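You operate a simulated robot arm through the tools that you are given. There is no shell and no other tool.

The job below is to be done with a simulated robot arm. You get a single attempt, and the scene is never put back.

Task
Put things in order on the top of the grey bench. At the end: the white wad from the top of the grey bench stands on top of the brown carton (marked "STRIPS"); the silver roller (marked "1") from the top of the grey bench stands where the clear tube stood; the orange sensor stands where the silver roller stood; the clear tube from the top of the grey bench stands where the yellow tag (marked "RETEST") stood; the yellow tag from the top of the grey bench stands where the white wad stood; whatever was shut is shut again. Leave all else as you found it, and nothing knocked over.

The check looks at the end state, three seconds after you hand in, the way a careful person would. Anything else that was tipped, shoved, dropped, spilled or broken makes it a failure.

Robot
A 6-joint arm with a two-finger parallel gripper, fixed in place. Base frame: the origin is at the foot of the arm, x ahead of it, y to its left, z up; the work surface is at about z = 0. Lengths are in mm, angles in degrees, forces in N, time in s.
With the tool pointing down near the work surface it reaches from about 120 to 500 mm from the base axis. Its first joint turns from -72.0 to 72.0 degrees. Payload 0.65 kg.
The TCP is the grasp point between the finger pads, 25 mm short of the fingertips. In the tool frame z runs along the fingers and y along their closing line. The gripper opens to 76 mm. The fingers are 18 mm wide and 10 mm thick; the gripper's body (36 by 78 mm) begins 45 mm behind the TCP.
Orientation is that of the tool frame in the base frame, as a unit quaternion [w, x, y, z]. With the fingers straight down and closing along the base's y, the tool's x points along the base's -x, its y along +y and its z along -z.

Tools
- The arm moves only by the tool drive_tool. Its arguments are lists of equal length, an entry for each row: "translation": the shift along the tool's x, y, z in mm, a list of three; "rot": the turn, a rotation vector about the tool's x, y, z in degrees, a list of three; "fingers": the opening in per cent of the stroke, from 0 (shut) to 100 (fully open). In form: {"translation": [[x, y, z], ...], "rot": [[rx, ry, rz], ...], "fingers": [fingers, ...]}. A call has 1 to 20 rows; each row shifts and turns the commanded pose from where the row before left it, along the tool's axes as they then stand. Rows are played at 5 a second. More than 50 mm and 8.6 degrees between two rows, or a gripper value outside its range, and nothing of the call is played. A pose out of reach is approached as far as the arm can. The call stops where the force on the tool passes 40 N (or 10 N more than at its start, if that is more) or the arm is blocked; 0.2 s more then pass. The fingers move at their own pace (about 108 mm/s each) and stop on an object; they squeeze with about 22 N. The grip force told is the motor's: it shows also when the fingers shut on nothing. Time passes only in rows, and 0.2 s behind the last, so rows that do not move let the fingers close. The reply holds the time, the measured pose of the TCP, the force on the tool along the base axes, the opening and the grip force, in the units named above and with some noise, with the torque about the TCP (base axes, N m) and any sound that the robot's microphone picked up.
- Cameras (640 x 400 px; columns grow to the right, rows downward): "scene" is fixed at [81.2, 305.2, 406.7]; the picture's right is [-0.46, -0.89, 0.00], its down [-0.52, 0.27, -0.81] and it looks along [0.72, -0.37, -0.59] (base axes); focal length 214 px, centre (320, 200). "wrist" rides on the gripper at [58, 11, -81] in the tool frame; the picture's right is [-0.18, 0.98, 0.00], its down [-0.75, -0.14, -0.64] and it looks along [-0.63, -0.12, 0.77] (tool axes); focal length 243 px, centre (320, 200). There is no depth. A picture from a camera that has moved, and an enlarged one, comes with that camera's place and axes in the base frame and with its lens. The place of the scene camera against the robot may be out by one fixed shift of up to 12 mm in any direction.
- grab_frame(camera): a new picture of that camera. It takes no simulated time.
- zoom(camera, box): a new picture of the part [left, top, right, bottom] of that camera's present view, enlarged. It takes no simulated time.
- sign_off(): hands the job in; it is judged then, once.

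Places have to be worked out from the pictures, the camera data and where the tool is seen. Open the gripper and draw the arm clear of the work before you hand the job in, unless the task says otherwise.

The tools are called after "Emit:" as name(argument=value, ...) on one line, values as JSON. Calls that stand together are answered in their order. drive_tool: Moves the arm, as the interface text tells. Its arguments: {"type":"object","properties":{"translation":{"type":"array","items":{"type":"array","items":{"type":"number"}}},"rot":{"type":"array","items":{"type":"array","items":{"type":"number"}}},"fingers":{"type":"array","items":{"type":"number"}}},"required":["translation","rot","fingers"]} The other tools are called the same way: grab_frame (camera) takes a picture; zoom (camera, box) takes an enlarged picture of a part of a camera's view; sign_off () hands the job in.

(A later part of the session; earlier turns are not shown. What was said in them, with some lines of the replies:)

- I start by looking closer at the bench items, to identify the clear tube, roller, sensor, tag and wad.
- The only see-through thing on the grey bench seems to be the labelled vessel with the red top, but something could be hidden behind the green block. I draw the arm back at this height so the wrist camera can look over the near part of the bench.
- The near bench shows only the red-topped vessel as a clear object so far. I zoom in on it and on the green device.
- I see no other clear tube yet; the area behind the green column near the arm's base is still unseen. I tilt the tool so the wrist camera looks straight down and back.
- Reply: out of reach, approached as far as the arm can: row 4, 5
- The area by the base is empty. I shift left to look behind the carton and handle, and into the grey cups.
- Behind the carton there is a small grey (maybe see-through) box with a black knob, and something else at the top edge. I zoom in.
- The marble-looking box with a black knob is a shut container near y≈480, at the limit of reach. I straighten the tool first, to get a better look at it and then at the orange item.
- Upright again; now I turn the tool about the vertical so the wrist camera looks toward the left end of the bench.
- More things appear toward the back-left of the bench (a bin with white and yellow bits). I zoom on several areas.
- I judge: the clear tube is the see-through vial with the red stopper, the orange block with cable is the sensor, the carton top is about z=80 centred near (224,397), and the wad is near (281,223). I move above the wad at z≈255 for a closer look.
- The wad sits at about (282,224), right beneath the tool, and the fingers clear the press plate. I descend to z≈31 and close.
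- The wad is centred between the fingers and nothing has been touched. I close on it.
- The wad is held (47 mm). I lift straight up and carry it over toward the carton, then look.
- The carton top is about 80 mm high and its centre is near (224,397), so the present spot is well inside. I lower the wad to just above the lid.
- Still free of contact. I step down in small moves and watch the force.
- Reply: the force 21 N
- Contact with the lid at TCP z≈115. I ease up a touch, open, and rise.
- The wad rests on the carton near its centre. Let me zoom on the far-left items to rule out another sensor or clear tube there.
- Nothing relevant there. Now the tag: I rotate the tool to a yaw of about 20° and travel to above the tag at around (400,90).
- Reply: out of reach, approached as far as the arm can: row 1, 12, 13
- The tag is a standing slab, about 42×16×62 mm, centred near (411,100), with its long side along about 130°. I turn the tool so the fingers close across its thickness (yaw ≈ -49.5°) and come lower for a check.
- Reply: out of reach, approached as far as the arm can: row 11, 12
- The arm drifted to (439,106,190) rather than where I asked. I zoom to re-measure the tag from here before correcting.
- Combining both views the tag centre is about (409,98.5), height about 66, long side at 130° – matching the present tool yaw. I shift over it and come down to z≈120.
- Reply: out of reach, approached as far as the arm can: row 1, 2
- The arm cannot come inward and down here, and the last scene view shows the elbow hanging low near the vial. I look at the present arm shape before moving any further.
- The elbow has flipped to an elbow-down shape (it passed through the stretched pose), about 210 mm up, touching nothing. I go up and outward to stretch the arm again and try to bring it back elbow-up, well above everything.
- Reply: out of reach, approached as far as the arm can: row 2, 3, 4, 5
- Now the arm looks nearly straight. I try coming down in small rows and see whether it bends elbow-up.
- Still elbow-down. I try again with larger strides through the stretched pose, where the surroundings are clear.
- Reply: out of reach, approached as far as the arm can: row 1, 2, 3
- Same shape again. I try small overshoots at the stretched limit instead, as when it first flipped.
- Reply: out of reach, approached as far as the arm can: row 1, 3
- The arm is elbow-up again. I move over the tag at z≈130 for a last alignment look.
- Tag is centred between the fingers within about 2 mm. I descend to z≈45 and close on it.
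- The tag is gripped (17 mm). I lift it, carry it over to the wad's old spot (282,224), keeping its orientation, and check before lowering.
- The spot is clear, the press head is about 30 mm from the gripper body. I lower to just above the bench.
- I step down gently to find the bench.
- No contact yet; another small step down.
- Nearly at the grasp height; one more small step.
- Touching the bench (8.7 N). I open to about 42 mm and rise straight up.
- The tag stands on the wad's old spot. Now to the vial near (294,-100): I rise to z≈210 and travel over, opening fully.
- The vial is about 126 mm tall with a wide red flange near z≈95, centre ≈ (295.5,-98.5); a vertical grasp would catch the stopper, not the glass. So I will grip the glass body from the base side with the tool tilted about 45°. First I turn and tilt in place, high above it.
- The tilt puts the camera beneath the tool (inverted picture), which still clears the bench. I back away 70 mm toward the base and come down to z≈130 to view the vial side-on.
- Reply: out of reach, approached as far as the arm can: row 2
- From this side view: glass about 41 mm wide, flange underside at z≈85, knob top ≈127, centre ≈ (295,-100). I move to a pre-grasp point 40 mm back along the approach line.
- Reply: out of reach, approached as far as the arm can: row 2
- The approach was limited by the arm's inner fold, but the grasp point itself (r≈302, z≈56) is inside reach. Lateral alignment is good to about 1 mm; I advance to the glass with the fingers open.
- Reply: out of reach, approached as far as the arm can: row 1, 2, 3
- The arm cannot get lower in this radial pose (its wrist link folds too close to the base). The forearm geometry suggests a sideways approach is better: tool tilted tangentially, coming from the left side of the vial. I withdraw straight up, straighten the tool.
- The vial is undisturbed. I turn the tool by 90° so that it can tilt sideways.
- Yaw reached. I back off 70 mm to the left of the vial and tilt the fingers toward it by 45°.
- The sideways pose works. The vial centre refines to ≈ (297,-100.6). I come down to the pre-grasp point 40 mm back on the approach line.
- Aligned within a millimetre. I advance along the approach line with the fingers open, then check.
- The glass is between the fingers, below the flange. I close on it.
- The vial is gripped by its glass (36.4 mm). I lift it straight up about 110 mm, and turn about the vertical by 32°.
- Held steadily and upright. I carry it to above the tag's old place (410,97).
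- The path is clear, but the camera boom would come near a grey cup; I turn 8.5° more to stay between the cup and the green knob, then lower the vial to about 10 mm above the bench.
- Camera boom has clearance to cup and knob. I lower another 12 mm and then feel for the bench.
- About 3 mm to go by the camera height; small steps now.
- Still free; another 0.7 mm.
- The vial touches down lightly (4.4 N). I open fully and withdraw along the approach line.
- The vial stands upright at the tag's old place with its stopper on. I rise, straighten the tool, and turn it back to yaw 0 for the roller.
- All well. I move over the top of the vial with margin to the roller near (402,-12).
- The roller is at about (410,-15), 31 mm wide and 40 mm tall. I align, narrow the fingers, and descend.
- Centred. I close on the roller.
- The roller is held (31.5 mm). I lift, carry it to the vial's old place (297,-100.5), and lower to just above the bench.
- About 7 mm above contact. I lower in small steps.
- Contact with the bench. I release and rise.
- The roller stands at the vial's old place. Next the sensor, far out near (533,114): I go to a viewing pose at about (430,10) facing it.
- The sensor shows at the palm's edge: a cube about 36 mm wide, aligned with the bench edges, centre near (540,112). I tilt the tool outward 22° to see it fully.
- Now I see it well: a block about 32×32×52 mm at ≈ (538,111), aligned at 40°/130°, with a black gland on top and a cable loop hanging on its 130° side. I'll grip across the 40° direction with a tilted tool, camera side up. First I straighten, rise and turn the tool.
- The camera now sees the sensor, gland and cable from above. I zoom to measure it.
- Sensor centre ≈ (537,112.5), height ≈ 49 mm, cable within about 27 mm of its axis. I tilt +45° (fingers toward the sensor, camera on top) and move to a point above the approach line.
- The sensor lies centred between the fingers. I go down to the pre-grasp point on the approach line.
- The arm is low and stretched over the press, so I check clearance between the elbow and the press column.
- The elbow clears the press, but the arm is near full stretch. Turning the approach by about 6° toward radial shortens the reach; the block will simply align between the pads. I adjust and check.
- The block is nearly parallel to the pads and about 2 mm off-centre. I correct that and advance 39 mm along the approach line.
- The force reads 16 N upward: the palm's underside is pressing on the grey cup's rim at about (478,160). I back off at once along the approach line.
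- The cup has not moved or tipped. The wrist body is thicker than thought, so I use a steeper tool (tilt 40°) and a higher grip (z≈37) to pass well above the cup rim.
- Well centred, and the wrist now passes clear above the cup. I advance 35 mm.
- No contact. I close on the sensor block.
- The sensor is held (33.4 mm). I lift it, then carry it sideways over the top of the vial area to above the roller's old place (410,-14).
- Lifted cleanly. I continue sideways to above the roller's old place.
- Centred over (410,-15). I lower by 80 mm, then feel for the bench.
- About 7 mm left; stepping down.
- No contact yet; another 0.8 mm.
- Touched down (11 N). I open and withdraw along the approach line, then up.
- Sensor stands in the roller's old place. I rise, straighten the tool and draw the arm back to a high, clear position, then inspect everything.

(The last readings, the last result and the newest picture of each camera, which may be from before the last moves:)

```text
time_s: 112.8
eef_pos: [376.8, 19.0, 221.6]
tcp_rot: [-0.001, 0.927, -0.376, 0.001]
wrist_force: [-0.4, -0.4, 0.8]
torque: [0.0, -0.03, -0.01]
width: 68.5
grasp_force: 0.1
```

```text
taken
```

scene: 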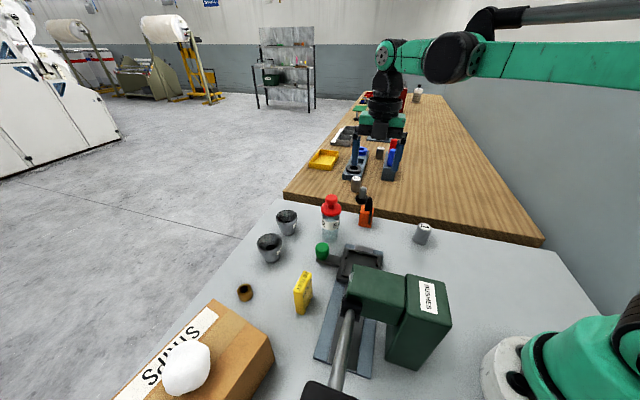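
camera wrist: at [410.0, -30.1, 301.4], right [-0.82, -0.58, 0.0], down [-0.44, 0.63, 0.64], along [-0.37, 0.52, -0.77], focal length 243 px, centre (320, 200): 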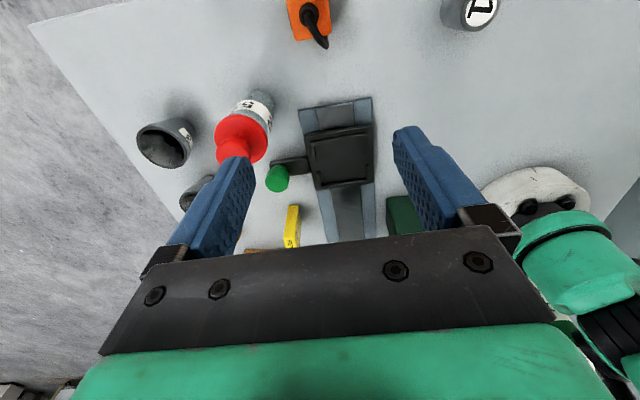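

Everything looks right; I zoom in to compare positions with the original picture and check that all stand upright.

Emit:
zoom(camera="scene", box=[220, 170, 460, 320])

Emit:
zoom(camera="scene", box=[100, 250, 480, 400])

Emit:
zoom(camera="scene", box=[300, 80, 460, 220])

```text
2.67 times, centred on (340, 245) of scene
camera zoom: at [81.2, 305.2, 406.7], right [-0.46, -0.89, 0.0], down [-0.52, 0.27, -0.81], along [0.72, -0.37, -0.59], focal length 572 px, centre (267, 80)
```

zoom: 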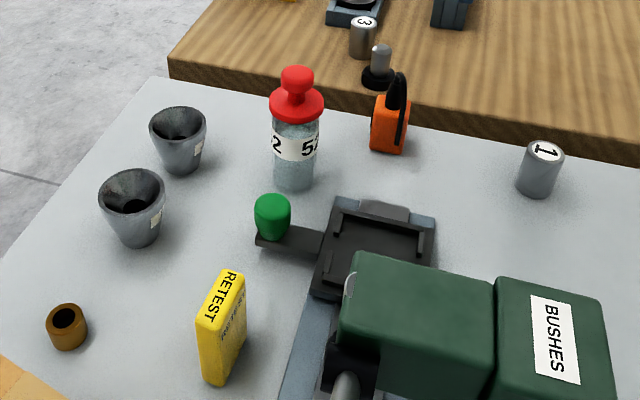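

```text
1.68 times, centred on (290, 325) of scene
camera zoom: at [81.2, 305.2, 406.7], right [-0.46, -0.89, 0.0], down [-0.52, 0.27, -0.81], along [0.72, -0.37, -0.59], focal length 361 px, centre (370, -10)
```

zoom: 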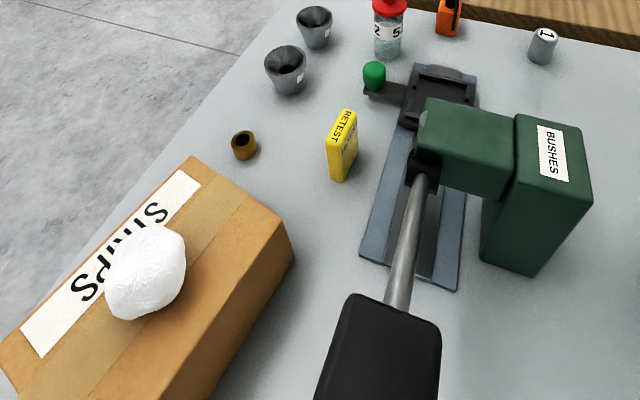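

```text
2.86 times, centred on (380, 150) of scene
camera zoom: at [81.2, 305.2, 406.7], right [-0.46, -0.89, 0.0], down [-0.52, 0.27, -0.81], along [0.72, -0.37, -0.59], focal length 613 px, centre (149, 343)
```

zoom: 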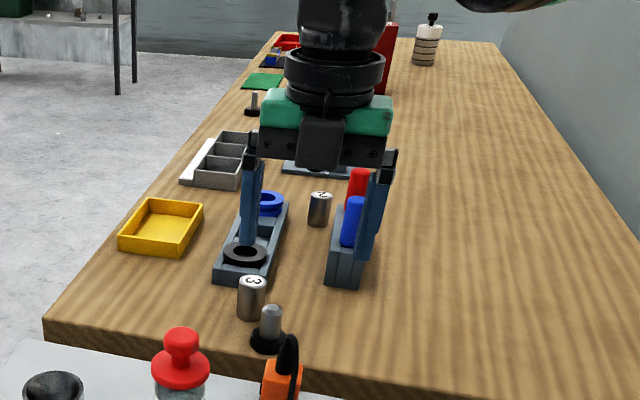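

All five items stand at their target spots, the cups, press and wood bench items are unchanged. I draw the arm up and back with the gripper open before handing in.

Emit:
drive_tool(translation=[[-12.3, 15, -25], [-12.3, 15, -25], [-12.3, 15, -25], [-12.3, 15, -25], [0, 0, 0]], rot=[[0, 0, 0], [0, 0, 0], [0, 0, 0], [0, 0, 0], [0, 0, 0]], fingers=[100, 100, 100, 100, 100])

Emit:
grab_frame(camera="scene")

Emit:
grab_frame(camera="wrist")

```text
time_s: 114.0
eef_pos: [298.8, 9.8, 319.5]
tcp_rot: [0.0, 0.927, -0.376, 0.001]
wrist_force: [0.5, -0.7, 0.3]
torque: [-0.01, -0.01, 0.0]
width: 75.7
grasp_force: 0.1
```

```text
taken
```

scene: 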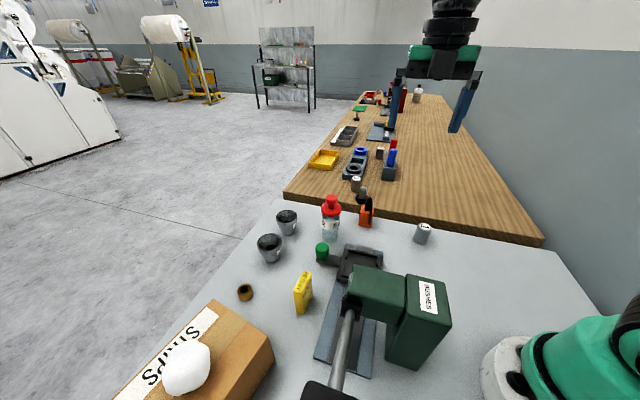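

```text
taken
camera wrist: at [332.1, -38.5, 400.4], right [-0.82, -0.58, 0.0], down [-0.44, 0.63, 0.64], along [-0.37, 0.52, -0.77], focal length 243 px, centre (320, 200)
```

wrist: 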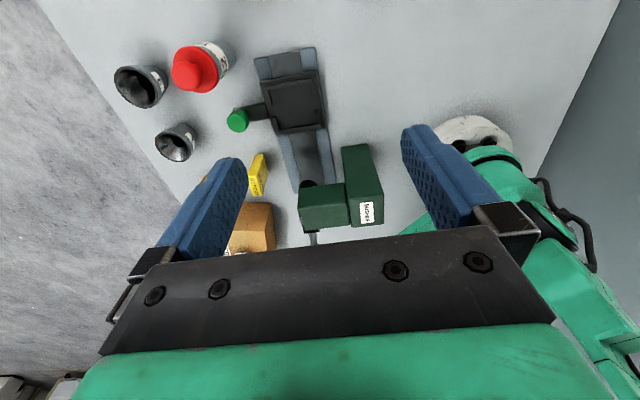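

The arm is clear with the gripper open, all the moved items stand upright in their places and nothing was left open. I hand the job in.

Emit:
sign_off()

```text
The job is handed in.
```

I've moved all five items to where the task asked and handed the job in. In the last pictures everything stands upright and nothing else looks out of place.

| Item | Now stands |
|---|---|
| White wad | on top of the "STRIPS" carton, near its centre |
| Yellow "RETEST" tag | where the wad was |
| Clear tube | where the tag was |
| Silver roller "1" | where the clear tube was |
| Orange sensor | where the roller was |

- **Clear tube:** I took this to be the see-through vial labelled "52" with the red stopper, since it was the only clear vessel I found on the bench. I carried it by the glass, and the stopper stayed on.
- **Contact with a cup:** while I was reaching for the sensor, the gripper pressed on the rim of the grey cup marked "3" with about 16 N. I backed off at once. The cup had not visibly moved or tipped in the pictures afterwards.
- **Sensor turned slightly:** its sides may be a few degrees off their original direction, because the block lined itself up with the fingers when I gripped it.
- **Nothing shut was opened:** I didn't touch the lidded box behind the carton.

The arm is clear of the work and the gripper is open.
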